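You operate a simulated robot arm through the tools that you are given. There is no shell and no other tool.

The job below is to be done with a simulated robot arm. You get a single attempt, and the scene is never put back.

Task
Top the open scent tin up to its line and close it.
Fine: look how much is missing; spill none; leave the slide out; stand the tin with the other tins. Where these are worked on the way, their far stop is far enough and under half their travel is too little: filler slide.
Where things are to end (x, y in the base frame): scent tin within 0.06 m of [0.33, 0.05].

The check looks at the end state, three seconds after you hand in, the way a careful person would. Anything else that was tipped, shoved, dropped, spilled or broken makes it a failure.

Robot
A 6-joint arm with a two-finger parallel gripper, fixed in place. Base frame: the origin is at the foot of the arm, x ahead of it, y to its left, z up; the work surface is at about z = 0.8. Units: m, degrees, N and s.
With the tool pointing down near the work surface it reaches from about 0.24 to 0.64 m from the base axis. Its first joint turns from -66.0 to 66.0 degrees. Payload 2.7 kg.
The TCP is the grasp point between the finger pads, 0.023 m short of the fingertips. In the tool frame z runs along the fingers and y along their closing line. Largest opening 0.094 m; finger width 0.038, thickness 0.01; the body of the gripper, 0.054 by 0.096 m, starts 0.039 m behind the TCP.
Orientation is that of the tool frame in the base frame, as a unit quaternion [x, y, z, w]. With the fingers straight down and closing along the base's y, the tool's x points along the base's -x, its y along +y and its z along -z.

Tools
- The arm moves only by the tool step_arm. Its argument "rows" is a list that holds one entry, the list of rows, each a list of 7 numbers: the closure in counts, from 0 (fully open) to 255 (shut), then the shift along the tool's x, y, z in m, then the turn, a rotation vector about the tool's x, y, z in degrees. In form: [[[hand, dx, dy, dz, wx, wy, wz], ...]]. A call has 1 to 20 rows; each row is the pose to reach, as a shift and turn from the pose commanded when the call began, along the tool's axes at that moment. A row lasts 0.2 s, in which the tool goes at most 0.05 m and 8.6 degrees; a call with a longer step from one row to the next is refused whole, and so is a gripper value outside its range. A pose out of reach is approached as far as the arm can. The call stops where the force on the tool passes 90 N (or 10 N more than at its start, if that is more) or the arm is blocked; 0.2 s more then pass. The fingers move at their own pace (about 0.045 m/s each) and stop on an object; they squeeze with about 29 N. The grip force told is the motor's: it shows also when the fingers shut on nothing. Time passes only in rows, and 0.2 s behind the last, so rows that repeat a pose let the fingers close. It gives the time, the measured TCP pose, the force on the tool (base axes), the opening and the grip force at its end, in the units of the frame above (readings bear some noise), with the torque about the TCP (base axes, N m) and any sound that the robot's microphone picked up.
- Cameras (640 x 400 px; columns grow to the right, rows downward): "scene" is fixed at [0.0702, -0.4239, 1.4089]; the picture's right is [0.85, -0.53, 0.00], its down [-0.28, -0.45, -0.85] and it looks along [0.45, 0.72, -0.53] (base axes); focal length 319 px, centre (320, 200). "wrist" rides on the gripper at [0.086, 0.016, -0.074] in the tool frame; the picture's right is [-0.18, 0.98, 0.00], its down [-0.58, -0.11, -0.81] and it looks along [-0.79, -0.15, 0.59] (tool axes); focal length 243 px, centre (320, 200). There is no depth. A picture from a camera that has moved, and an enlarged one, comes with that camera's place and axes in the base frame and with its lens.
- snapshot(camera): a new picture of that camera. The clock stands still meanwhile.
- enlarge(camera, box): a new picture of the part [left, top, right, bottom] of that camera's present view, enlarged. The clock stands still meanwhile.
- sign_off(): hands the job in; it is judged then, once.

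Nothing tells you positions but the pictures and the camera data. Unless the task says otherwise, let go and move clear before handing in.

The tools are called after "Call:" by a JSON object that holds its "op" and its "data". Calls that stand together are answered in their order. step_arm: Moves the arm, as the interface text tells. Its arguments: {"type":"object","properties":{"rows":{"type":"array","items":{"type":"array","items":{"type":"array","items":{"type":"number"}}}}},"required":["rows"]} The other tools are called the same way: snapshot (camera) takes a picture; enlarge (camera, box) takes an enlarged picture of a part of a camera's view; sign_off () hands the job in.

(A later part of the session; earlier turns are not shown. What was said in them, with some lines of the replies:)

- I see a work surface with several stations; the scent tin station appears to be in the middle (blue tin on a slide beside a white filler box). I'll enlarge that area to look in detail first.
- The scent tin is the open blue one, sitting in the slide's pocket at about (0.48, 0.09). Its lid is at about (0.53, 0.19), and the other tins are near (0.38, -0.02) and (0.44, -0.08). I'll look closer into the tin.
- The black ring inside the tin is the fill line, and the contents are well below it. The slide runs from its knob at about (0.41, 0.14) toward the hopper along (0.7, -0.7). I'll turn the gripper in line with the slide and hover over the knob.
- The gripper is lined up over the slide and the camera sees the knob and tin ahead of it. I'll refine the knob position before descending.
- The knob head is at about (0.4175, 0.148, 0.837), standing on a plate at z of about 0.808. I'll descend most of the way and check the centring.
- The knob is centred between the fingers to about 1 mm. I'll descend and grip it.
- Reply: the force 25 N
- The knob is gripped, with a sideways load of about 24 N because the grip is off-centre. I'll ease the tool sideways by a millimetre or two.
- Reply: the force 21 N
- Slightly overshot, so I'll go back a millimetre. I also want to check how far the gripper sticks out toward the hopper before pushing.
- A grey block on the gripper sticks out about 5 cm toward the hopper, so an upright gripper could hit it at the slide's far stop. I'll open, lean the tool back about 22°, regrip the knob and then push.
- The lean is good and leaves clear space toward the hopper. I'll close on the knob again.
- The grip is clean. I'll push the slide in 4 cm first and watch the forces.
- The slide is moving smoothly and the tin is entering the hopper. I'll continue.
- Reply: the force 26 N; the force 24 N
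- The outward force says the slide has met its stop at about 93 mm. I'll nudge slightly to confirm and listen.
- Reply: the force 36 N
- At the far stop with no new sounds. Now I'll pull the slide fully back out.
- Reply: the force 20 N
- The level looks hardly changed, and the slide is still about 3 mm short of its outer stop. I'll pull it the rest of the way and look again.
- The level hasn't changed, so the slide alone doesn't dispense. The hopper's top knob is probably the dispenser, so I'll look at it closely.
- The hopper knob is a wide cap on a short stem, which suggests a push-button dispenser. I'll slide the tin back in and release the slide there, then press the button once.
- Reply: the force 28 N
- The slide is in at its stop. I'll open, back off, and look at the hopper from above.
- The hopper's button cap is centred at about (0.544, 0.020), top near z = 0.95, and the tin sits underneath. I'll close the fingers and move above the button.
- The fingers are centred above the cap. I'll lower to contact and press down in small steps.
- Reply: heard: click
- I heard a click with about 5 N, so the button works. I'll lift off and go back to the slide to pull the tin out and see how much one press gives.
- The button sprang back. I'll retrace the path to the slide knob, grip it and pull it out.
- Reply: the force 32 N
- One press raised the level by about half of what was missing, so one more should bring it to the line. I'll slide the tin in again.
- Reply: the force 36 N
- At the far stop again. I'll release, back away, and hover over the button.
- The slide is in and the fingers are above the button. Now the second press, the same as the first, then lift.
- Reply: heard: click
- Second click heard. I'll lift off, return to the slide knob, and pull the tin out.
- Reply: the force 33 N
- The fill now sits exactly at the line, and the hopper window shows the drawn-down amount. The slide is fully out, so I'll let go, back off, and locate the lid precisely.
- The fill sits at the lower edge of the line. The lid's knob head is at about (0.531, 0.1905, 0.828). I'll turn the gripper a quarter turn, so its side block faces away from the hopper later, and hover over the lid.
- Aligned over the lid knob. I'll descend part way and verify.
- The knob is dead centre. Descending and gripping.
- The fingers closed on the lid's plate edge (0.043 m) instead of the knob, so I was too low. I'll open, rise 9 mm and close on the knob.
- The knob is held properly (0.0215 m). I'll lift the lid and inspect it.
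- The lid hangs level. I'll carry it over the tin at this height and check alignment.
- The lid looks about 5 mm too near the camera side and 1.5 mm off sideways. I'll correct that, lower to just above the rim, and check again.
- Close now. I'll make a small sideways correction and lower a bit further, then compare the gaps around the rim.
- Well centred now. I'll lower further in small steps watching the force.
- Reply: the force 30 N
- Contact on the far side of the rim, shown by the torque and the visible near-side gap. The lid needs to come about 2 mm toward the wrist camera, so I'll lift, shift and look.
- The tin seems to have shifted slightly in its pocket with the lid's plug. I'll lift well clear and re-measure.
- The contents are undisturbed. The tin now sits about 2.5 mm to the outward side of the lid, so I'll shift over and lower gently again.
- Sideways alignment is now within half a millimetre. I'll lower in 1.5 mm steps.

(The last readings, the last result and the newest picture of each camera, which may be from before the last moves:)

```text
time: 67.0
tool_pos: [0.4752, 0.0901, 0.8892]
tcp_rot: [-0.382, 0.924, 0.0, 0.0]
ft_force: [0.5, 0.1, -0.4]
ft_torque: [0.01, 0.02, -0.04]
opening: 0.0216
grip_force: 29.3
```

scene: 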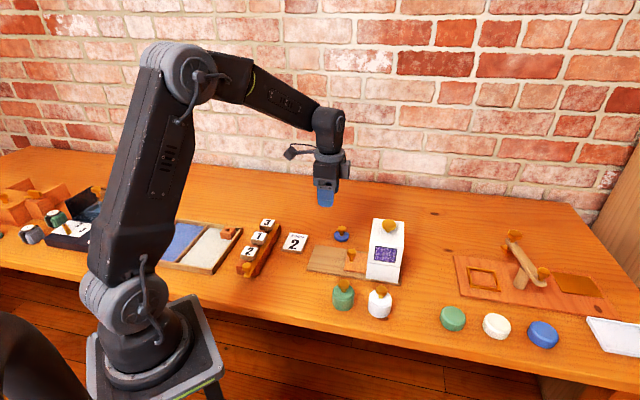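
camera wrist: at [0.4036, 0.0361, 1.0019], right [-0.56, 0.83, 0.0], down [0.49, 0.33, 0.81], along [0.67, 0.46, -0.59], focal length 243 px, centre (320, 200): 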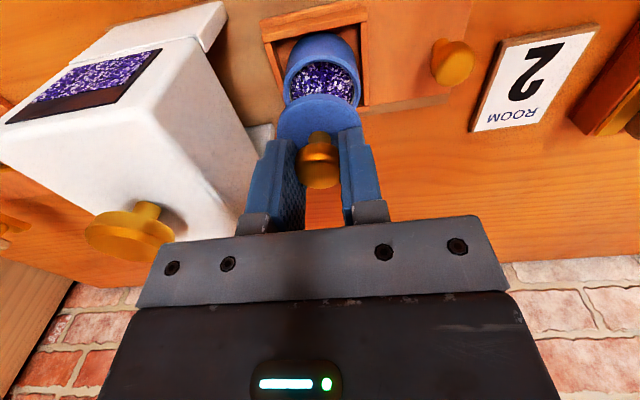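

Call:
{"op": "step_arm", "data": {"rows": [[[255, 0, 0, 0.001, 0, 0, 0], [255, 0, 0, 0.002, 0, 0, 0]]]}}

Call:
{"op": "enlarge", "data": {"camera": "wrist", "box": [260, 40, 390, 180]}}

Call:
{"op": "enlarge", "data": {"camera": "scene", "box": [330, 220, 370, 265]}}

```text
time: 67.6
tool_pos: [0.4766, 0.0899, 0.8877]
tcp_rot: [-0.383, 0.924, 0.0, 0.001]
ft_force: [-0.2, -0.2, 0.2]
ft_torque: [0.03, 0.01, -0.02]
opening: 0.0216
grip_force: 29.4
```

```text
2.86 times, centred on (325, 110) of wrist
camera zoom: at [0.4031, 0.0405, 0.962], right [-0.56, 0.83, 0.0], down [0.49, 0.33, 0.81], along [0.67, 0.46, -0.59], focal length 693 px, centre (306, 457)
```

zoom: 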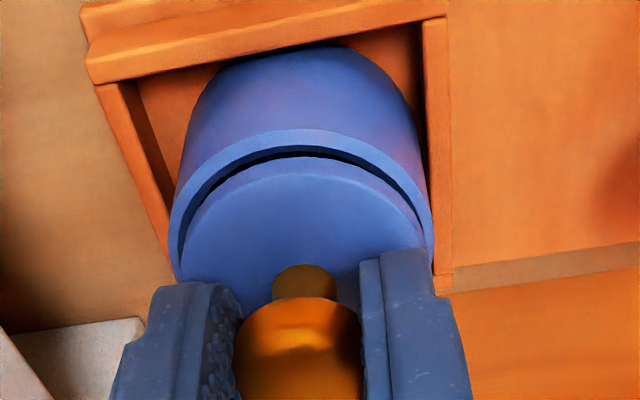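

```text
8.89 times, centred on (350, 242) of scene
camera zoom: at [0.0702, -0.4239, 1.4089], right [0.85, -0.53, 0.0], down [-0.28, -0.45, -0.85], along [0.45, 0.72, -0.53], focal length 2839 px, centre (53, -178)
```

zoom: 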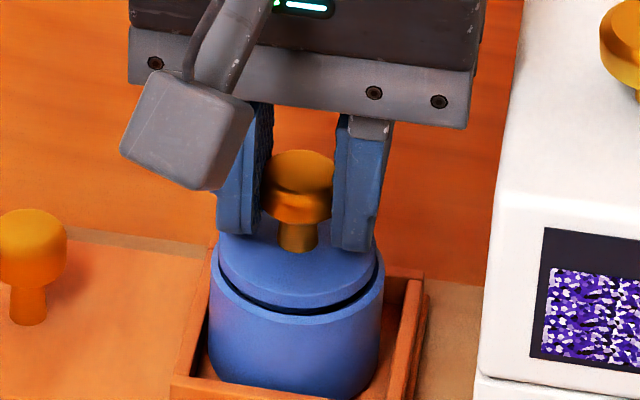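

Lower than before and still no contact, so the plug is entering the tin. Continuing down gently until it seats.

Call:
{"op": "step_arm", "data": {"rows": [[[255, 0, 0, 0.001, 0, 0, 0], [255, 0, 0, 0.002, 0, 0, 0]]]}}

Call:
{"op": "step_arm", "data": {"rows": [[[255, 0, 0, 0.001, 0, 0, 0], [255, 0, 0, 0.0015, 0, 0, 0]]]}}

Call:
{"op": "enlarge", "data": {"camera": "wrist", "box": [260, 40, 390, 180]}}

Call:
{"op": "enlarge", "data": {"camera": "scene", "box": [330, 220, 370, 265]}}

```text
time: 68.2
tool_pos: [0.4758, 0.0911, 0.886]
tcp_rot: [-0.383, 0.924, 0.0, 0.0]
ft_force: [-0.5, 0.1, -1.2]
ft_torque: [0.01, 0.01, 0.03]
opening: 0.0216
grip_force: 29.3
```

```text
time: 68.8
tool_pos: [0.4753, 0.0892, 0.8847]
tcp_rot: [-0.383, 0.924, 0.0, 0.0]
ft_force: [0.3, 0.1, 2.1]
ft_torque: [-0.09, 0.05, 0.03]
opening: 0.0218
grip_force: 29.0
heard: snap
```

```text
2.86 times, centred on (325, 110) of wrist
camera zoom: at [0.4028, 0.0398, 0.9587], right [-0.56, 0.83, 0.0], down [0.49, 0.33, 0.81], along [0.67, 0.46, -0.59], focal length 693 px, centre (306, 457)
```

zoom: 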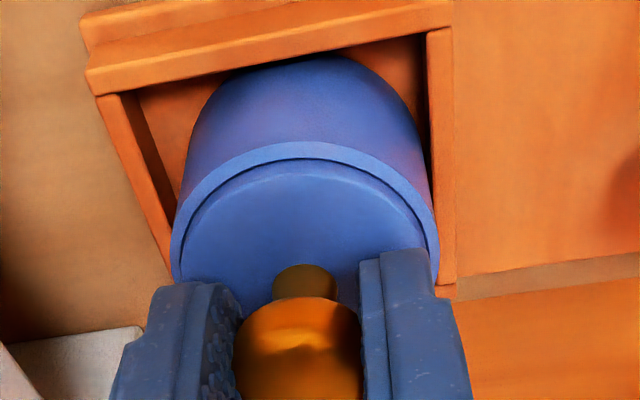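

```text
8.89 times, centred on (350, 242) of scene
camera zoom: at [0.0702, -0.4239, 1.4089], right [0.85, -0.53, 0.0], down [-0.28, -0.45, -0.85], along [0.45, 0.72, -0.53], focal length 2839 px, centre (53, -178)
```

zoom: 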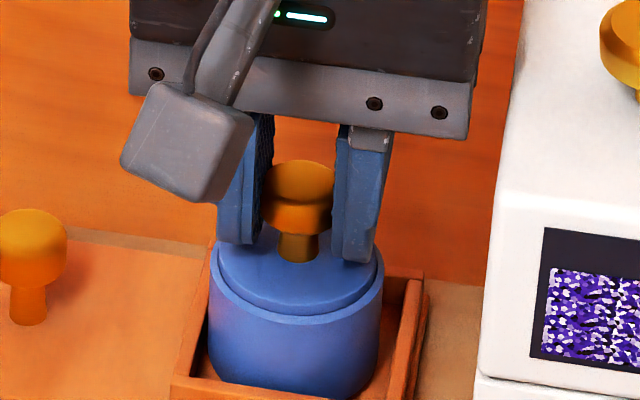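

I heard a snap and the lid is seated flush in the rim, like on the other tins. Now I'll open the fingers wide enough for the tin body, keeping clear of the hopper, and descend around it.

Call:
{"op": "step_arm", "data": {"rows": [[[200, 0, 0, 0, 0, 0, 0], [150, 0, 0, 0, 0, 0, 0], [100, 0, 0, 0, 0, 0, 0], [74, 0, 0, 0, 0, 0, 0], [74, 0, 0, 0, 0, 0, 0], [74, 0, 0, 0.006, 0, 0, 0], [74, 0, 0, 0.006, 0, 0, 0]]]}}

Call:
{"op": "snapshot", "data": {"camera": "wrist"}}

Call:
{"op": "enlarge", "data": {"camera": "scene", "box": [310, 200, 410, 280]}}

```text
time: 70.4
tool_pos: [0.4762, 0.0886, 0.879]
tcp_rot: [-0.382, 0.924, 0.0, 0.0]
ft_force: [0.3, 0.1, -0.1]
ft_torque: [-0.03, 0.01, 0.0]
opening: 0.0667
grip_force: 0.0
```

```text
taken
camera wrist: at [0.403, 0.0392, 0.952], right [-0.56, 0.83, 0.0], down [0.49, 0.33, 0.81], along [0.67, 0.46, -0.59], focal length 243 px, centre (320, 200)
```

wrist: 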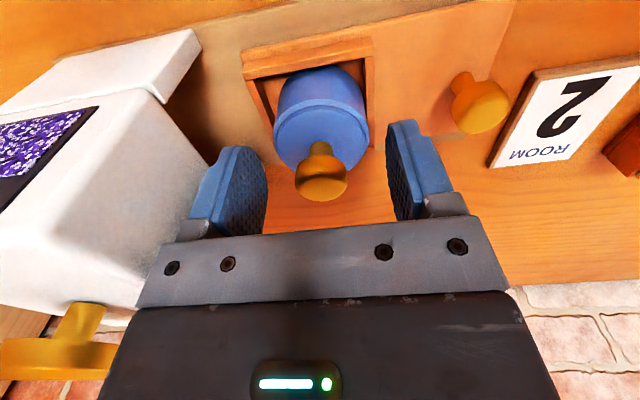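

```text
5.00 times, centred on (360, 240) of scene
camera zoom: at [0.0702, -0.4239, 1.4089], right [0.85, -0.53, 0.0], down [-0.28, -0.45, -0.85], along [0.45, 0.72, -0.53], focal length 1597 px, centre (120, 0)
```

zoom: 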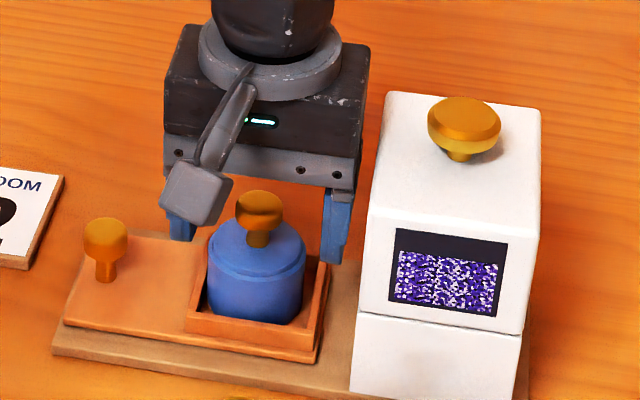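

The tin stands free between the fingers with the lid on. Descending around the body now.

Call:
{"op": "step_arm", "data": {"rows": [[[74, 0, -0.0003, 0.008, 0, 0, 0], [74, 0, -0.0003, 0.016, 0, 0, 0], [74, 0, -0.0003, 0.021, 0, 0, 0], [74, 0, -0.0003, 0.025, 0, 0, 0], [74, 0, -0.0003, 0.025, 0, 0, 0]]]}}

Call:
{"op": "snapshot", "data": {"camera": "wrist"}}

Call:
{"op": "enlarge", "data": {"camera": "scene", "box": [310, 200, 410, 280]}}

```text
time: 71.6
tool_pos: [0.4755, 0.0891, 0.854]
tcp_rot: [-0.383, 0.924, -0.001, 0.0]
ft_force: [1.4, 0.7, 0.5]
ft_torque: [0.02, -0.01, 0.03]
opening: 0.0666
grip_force: 0.1
```

```text
taken
camera wrist: at [0.4033, 0.0391, 0.9284], right [-0.56, 0.83, 0.0], down [0.49, 0.33, 0.81], along [0.67, 0.46, -0.59], focal length 243 px, centre (320, 200)
```

wrist: 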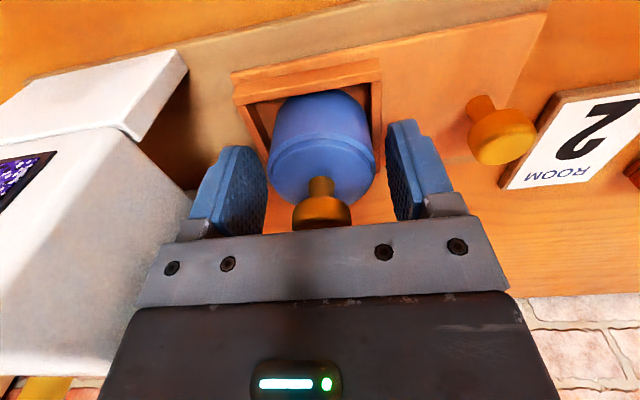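

```text
5.00 times, centred on (360, 240) of scene
camera zoom: at [0.0702, -0.4239, 1.4089], right [0.85, -0.53, 0.0], down [-0.28, -0.45, -0.85], along [0.45, 0.72, -0.53], focal length 1597 px, centre (120, 0)
```

zoom: 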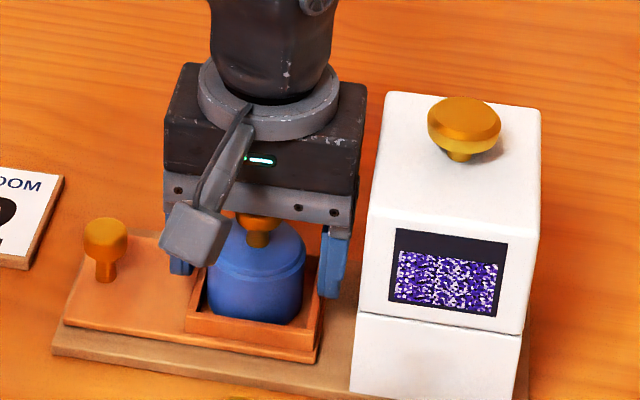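

Fingers straddle the tin, centred. Closing on the body.

Call:
{"op": "step_arm", "data": {"rows": [[[100, 0, 0, 0, 0, 0, 0], [130, 0, 0, 0, 0, 0, 0], [170, 0, 0, 0, 0, 0, 0], [220, 0, 0, 0, 0, 0, 0], [255, 0, 0, 0, 0, 0, 0], [255, 0, 0, 0, 0, 0, 0]]]}}

Call:
{"op": "enlarge", "data": {"camera": "scene", "box": [310, 200, 410, 280]}}

Call:
{"op": "snapshot", "data": {"camera": "wrist"}}

```text
time: 73.0
tool_pos: [0.4753, 0.0887, 0.8555]
tcp_rot: [-0.383, 0.924, -0.001, 0.0]
ft_force: [0.1, 0.1, -0.1]
ft_torque: [-0.01, -0.02, 0.01]
opening: 0.0514
grip_force: 28.5
```

```text
5.00 times, centred on (360, 240) of scene
camera zoom: at [0.0703, -0.4239, 1.4089], right [0.85, -0.53, 0.0], down [-0.28, -0.45, -0.85], along [0.45, 0.72, -0.53], focal length 1597 px, centre (120, 0)
```

zoom: 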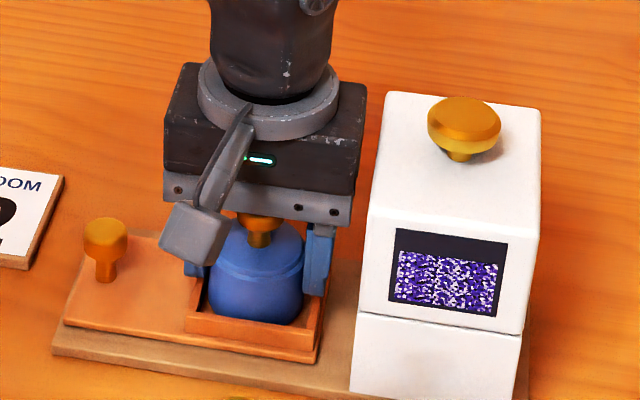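

```text
taken
camera wrist: at [0.4032, 0.0391, 0.9285], right [-0.56, 0.83, 0.0], down [0.49, 0.33, 0.81], along [0.67, 0.46, -0.59], focal length 243 px, centre (320, 200)
```

wrist: 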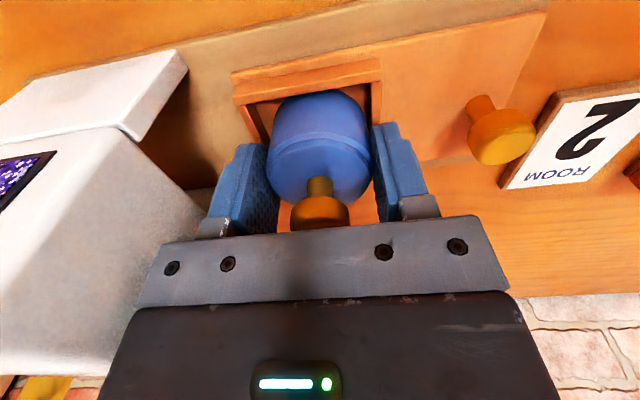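

The body is gripped (0.0514 m). Lifting slowly straight up.

Call:
{"op": "step_arm", "data": {"rows": [[[255, 0, 0, -0.004, 0, 0, 0], [255, 0, 0, -0.01, 0, 0, 0], [255, 0, 0, -0.02, 0, 0, 0], [255, 0, 0, -0.035, 0, 0, 0], [255, 0, 0, -0.05, 0, 0, 0], [255, 0, 0, -0.05, 0, 0, 0]]]}}

Call:
{"op": "enlarge", "data": {"camera": "scene", "box": [300, 180, 420, 300]}}

Call:
{"op": "snapshot", "data": {"camera": "wrist"}}

```text
time: 74.4
tool_pos: [0.475, 0.0882, 0.902]
tcp_rot: [-0.383, 0.924, 0.0, -0.001]
ft_force: [-0.1, -0.6, -1.0]
ft_torque: [0.0, -0.03, 0.01]
opening: 0.0514
grip_force: 29.0
```

```text
3.33 times, centred on (360, 240) of scene
camera zoom: at [0.0703, -0.4239, 1.4089], right [0.85, -0.53, 0.0], down [-0.28, -0.45, -0.85], along [0.45, 0.72, -0.53], focal length 1065 px, centre (187, 67)
```

zoom: 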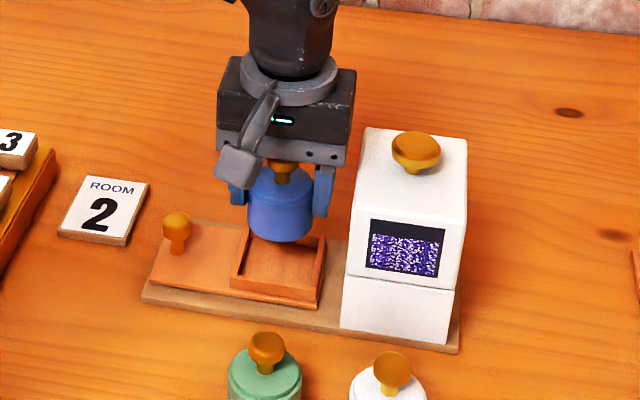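

```text
taken
camera wrist: at [0.4025, 0.0382, 0.9765], right [-0.56, 0.83, 0.0], down [0.49, 0.33, 0.81], along [0.67, 0.46, -0.59], focal length 243 px, centre (320, 200)
```

wrist: 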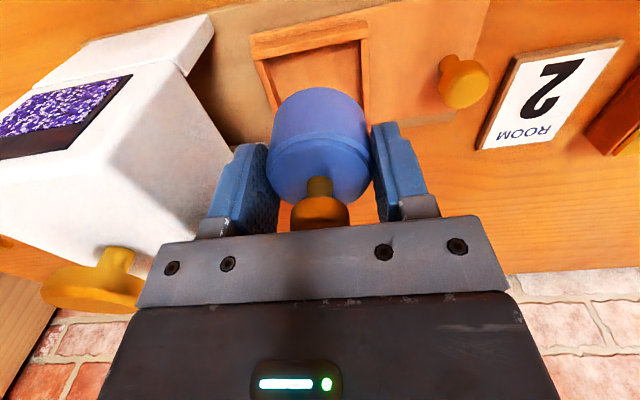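

The tin lifts cleanly with its lid on. I'll raise it further and carry it to (0.33, 0.05), in line with the other tins.

Call:
{"op": "step_arm", "data": {"rows": [[[255, 0, 0, -0.025, 0, 0, 0], [255, 0, 0, -0.05, 0, 0, 0], [255, 0.0186, 0.0108, -0.05, 0, 0, 0], [255, 0.0372, 0.0215, -0.05, 0, 0, 0], [255, 0.0558, 0.0323, -0.05, 0, 0, 0], [255, 0.0744, 0.0431, -0.05, 0, 0, 0], [255, 0.093, 0.0539, -0.05, 0, 0, 0], [255, 0.1117, 0.0646, -0.05, 0, 0, 0], [255, 0.1303, 0.0754, -0.05, 0, 0, 0], [255, 0.1303, 0.0754, -0.05, 0, 0, 0]]]}}

Call:
{"op": "snapshot", "data": {"camera": "scene"}}

Call:
{"op": "snapshot", "data": {"camera": "wrist"}}

```text
time: 76.6
tool_pos: [0.3282, 0.05, 0.9524]
tcp_rot: [-0.383, 0.924, 0.0, 0.0]
ft_force: [-0.5, -0.1, -1.5]
ft_torque: [0.01, 0.0, 0.01]
opening: 0.0515
grip_force: 28.9
```

```text
taken
```

scene: 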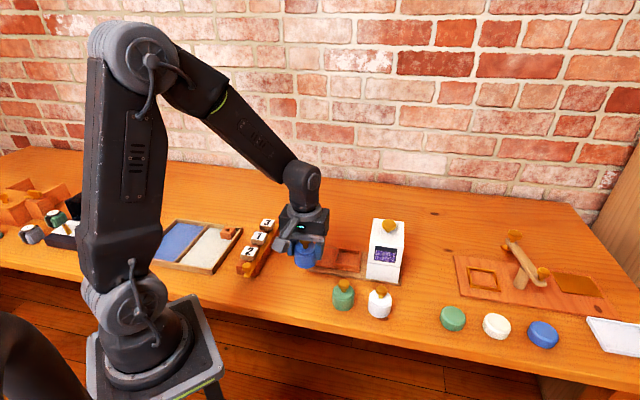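

```text
taken
camera wrist: at [0.255, 0.0009, 1.0263], right [-0.56, 0.83, 0.0], down [0.49, 0.33, 0.81], along [0.67, 0.46, -0.59], focal length 243 px, centre (320, 200)
```

wrist: 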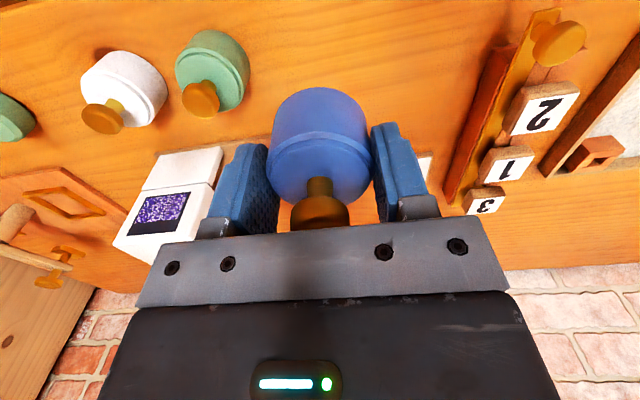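

The target area is clear. I'll lower most of the way, then check.

Call:
{"op": "step_arm", "data": {"rows": [[[255, -0.0005, -0.001, 0.025, 0, 0, 0], [255, -0.0005, -0.001, 0.05, 0, 0, 0], [255, -0.0005, -0.001, 0.075, 0, 0, 0], [255, -0.0005, -0.001, 0.092, 0, 0, 0], [255, -0.0005, -0.001, 0.1, 0, 0, 0], [255, -0.0005, -0.001, 0.1, 0, 0, 0]]]}}

Call:
{"op": "enlarge", "data": {"camera": "scene", "box": [260, 220, 410, 340]}}

```text
time: 78.0
tool_pos: [0.3325, 0.0503, 0.8524]
tcp_rot: [-0.382, 0.924, 0.0, 0.0]
ft_force: [0.7, -0.3, -0.5]
ft_torque: [-0.01, 0.0, -0.01]
opening: 0.0513
grip_force: 29.2
```

```text
3.33 times, centred on (335, 280) of scene
camera zoom: at [0.0703, -0.4239, 1.4089], right [0.85, -0.53, 0.0], down [-0.28, -0.45, -0.85], along [0.45, 0.72, -0.53], focal length 1065 px, centre (270, -67)
```

zoom: 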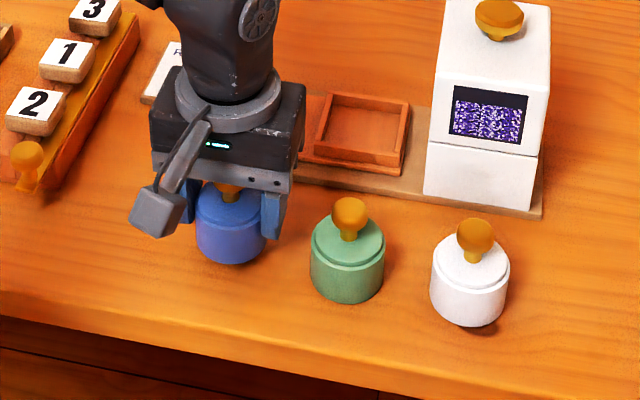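

Call:
{"op": "step_arm", "data": {"rows": [[[255, 0, 0, 0.002, 0, 0, 0], [255, 0, 0, 0.004, 0, 0, 0], [255, 0, 0, 0.006, 0, 0, 0]]]}}

Call:
{"op": "step_arm", "data": {"rows": [[[255, 0, 0, 0.001, 0, 0, 0], [255, 0, 0, 0.002, 0, 0, 0]]]}}

Call:
{"op": "enlarge", "data": {"camera": "scene", "box": [285, 240, 365, 320]}}

```text
time: 78.8
tool_pos: [0.333, 0.0498, 0.8481]
tcp_rot: [-0.384, 0.924, -0.001, 0.0]
ft_force: [-0.1, 0.5, -1.2]
ft_torque: [-0.03, 0.0, 0.01]
opening: 0.0511
grip_force: 29.4
```

```text
time: 79.4
tool_pos: [0.332, 0.0499, 0.8439]
tcp_rot: [-0.383, 0.924, 0.0, 0.0]
ft_force: [-0.7, -0.3, -2.0]
ft_torque: [0.01, 0.02, -0.02]
opening: 0.0512
grip_force: 29.1
```

```text
5.00 times, centred on (325, 280) of scene
camera zoom: at [0.0703, -0.4239, 1.4089], right [0.85, -0.53, 0.0], down [-0.28, -0.45, -0.85], along [0.45, 0.72, -0.53], focal length 1597 px, centre (295, -200)
```

zoom: 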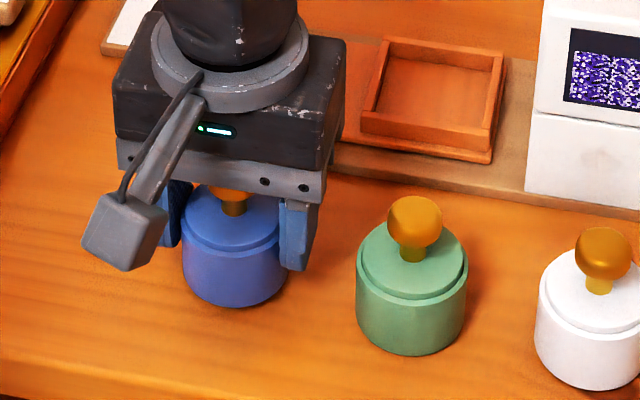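

Call:
{"op": "step_arm", "data": {"rows": [[[255, 0, 0, 0.001, 0, 0, 0], [255, 0, 0, 0.002, 0, 0, 0]]]}}

Call:
{"op": "step_arm", "data": {"rows": [[[255, 0, 0, 0.0008, 0, 0, 0], [255, 0, 0, 0.0015, 0, 0, 0]]]}}

```text
time: 80.0
tool_pos: [0.3313, 0.0506, 0.8427]
tcp_rot: [-0.383, 0.924, 0.0, 0.0]
ft_force: [-0.2, 0.4, -1.4]
ft_torque: [0.02, -0.03, 0.0]
opening: 0.0513
grip_force: 28.9
```

```text
time: 80.6
tool_pos: [0.3305, 0.0507, 0.8419]
tcp_rot: [-0.383, 0.924, 0.0, 0.0]
ft_force: [0.1, 0.8, -0.7]
ft_torque: [0.0, 0.0, 0.03]
opening: 0.0512
grip_force: 29.0
```

Call:
{"op": "step_arm", "data": {"rows": [[[255, 0, 0, 0.0008, 0, 0, 0], [255, 0, 0, 0.0015, 0, 0, 0]]]}}

Call:
{"op": "enlarge", "data": {"camera": "scene", "box": [285, 240, 365, 320]}}

```text
time: 81.2
tool_pos: [0.3302, 0.0493, 0.8409]
tcp_rot: [-0.383, 0.924, 0.0, 0.0]
ft_force: [-7.4, -0.7, 18.0]
ft_torque: [0.07, 0.27, 0.04]
opening: 0.0517
grip_force: 28.9
```

```text
5.00 times, centred on (325, 280) of scene
camera zoom: at [0.0699, -0.424, 1.4089], right [0.85, -0.53, 0.0], down [-0.28, -0.45, -0.85], along [0.45, 0.72, -0.53], focal length 1597 px, centre (295, -200)
```

zoom: 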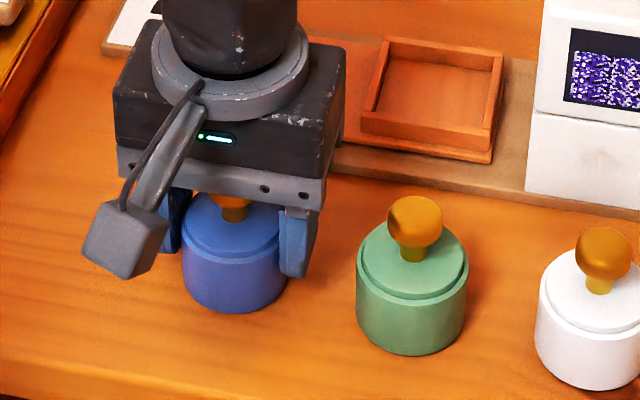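

The tin is on the table (18 N contact). I'll relieve the load slightly, open, and rise straight up.

Call:
{"op": "step_arm", "data": {"rows": [[[255, 0, 0, -0.0008, 0, 0, 0], [200, 0, 0, -0.0008, 0, 0, 0], [140, 0, 0, -0.0008, 0, 0, 0], [74, 0, 0, -0.0008, 0, 0, 0], [74, 0, 0, -0.0008, 0, 0, 0], [74, 0, 0, -0.0008, 0, 0, 0]]]}}

Call:
{"op": "enlarge", "data": {"camera": "scene", "box": [285, 240, 365, 320]}}

```text
time: 82.6
tool_pos: [0.3326, 0.0521, 0.8409]
tcp_rot: [-0.382, 0.924, 0.0, 0.0]
ft_force: [0.3, 0.3, -0.7]
ft_torque: [0.0, -0.04, 0.01]
opening: 0.0669
grip_force: 0.0
```

```text
5.00 times, centred on (325, 280) of scene
camera zoom: at [0.0702, -0.4239, 1.4089], right [0.85, -0.53, 0.0], down [-0.28, -0.45, -0.85], along [0.45, 0.72, -0.53], focal length 1597 px, centre (295, -200)
```

zoom: 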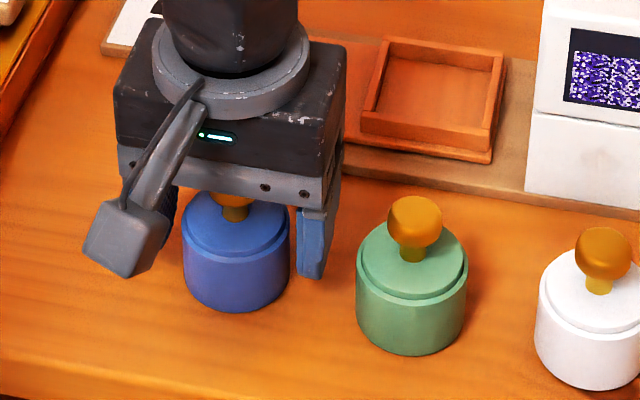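

Released and standing upright. Rising straight up and clear.

Call:
{"op": "step_arm", "data": {"rows": [[[74, 0, 0, -0.01, 0, 0, 0], [74, 0, 0, -0.03, 0, 0, 0], [74, 0, 0, -0.06, 0, 0, 0], [74, 0, 0, -0.1, 0, 0, 0], [74, 0, 0, -0.14, 0, 0, 0], [74, -0.03, 0, -0.18, 0, 0, 0], [74, -0.05, 0, -0.22, 0, 0, 0], [74, -0.05, 0, -0.22, 0, 0, 0]]]}}

Call:
{"op": "snapshot", "data": {"camera": "scene"}}

Call:
{"op": "enlarge", "data": {"camera": "scene", "box": [260, 200, 420, 330]}}

Call:
{"op": "snapshot", "data": {"camera": "wrist"}}

```text
time: 84.4
tool_pos: [0.3683, 0.0851, 1.0594]
tcp_rot: [-0.383, 0.924, -0.001, 0.0]
ft_force: [-0.5, 0.0, -0.1]
ft_torque: [-0.02, -0.01, 0.03]
opening: 0.0667
grip_force: 0.0
```

```text
taken
```

scene: 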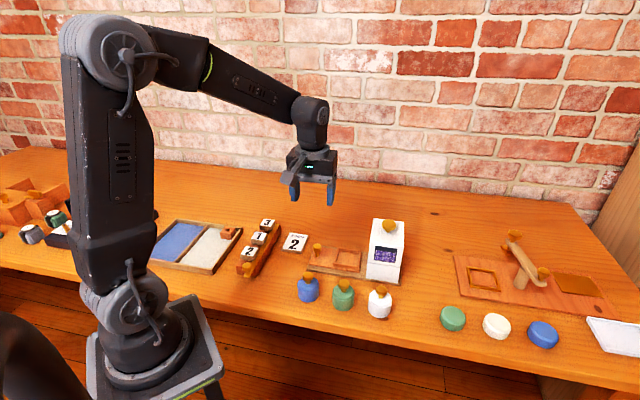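

```text
3.08 times, centred on (340, 265) of scene
camera zoom: at [0.0702, -0.4239, 1.4089], right [0.85, -0.53, 0.0], down [-0.28, -0.45, -0.85], along [0.45, 0.72, -0.53], focal length 983 px, centre (258, 0)
```

zoom: 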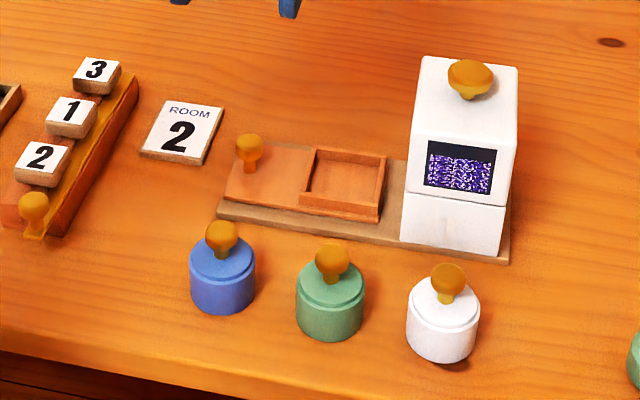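

```text
taken
camera wrist: at [0.296, 0.0355, 1.1345], right [-0.56, 0.83, 0.0], down [0.49, 0.33, 0.81], along [0.67, 0.46, -0.59], focal length 243 px, centre (320, 200)
```

wrist: 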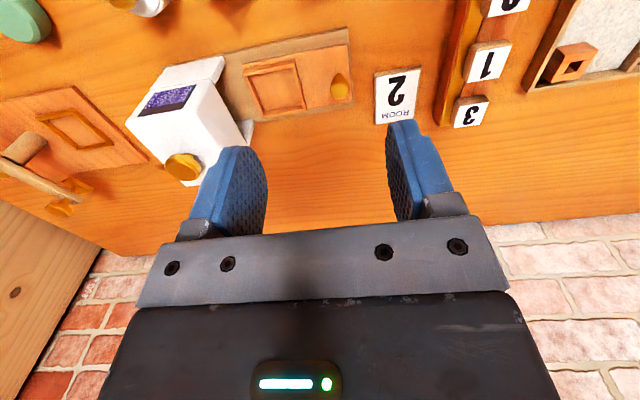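

The blue tin stands closed in line with the green and white tins at about (0.33, 0.05). The slide is fully out, nothing is spilled, and the arm is clear, so I'm handing in.

Call:
{"op": "sign_off", "data": {}}

```text
The job is handed in.
```

The scent tin is filled to its line, closed, and standing next to the green and white tins at about (0.33, 0.05). I've handed the job in, but the check's result hasn't come back.

- **Filling:** The slide only carries the tin under the hopper; the button on top gives the dose. Two presses brought the level up to the lower edge of the black line.
- **Lid:** On the first try the lid's underside caught the rim and nudged the tin about 2 mm in its pocket. I lifted it, lined it up again, and it snapped shut on the second try.
- **End state:** The slide is fully out, and I saw no spilled contents in the final pictures. Nothing else looks moved, and the arm is clear of the table.
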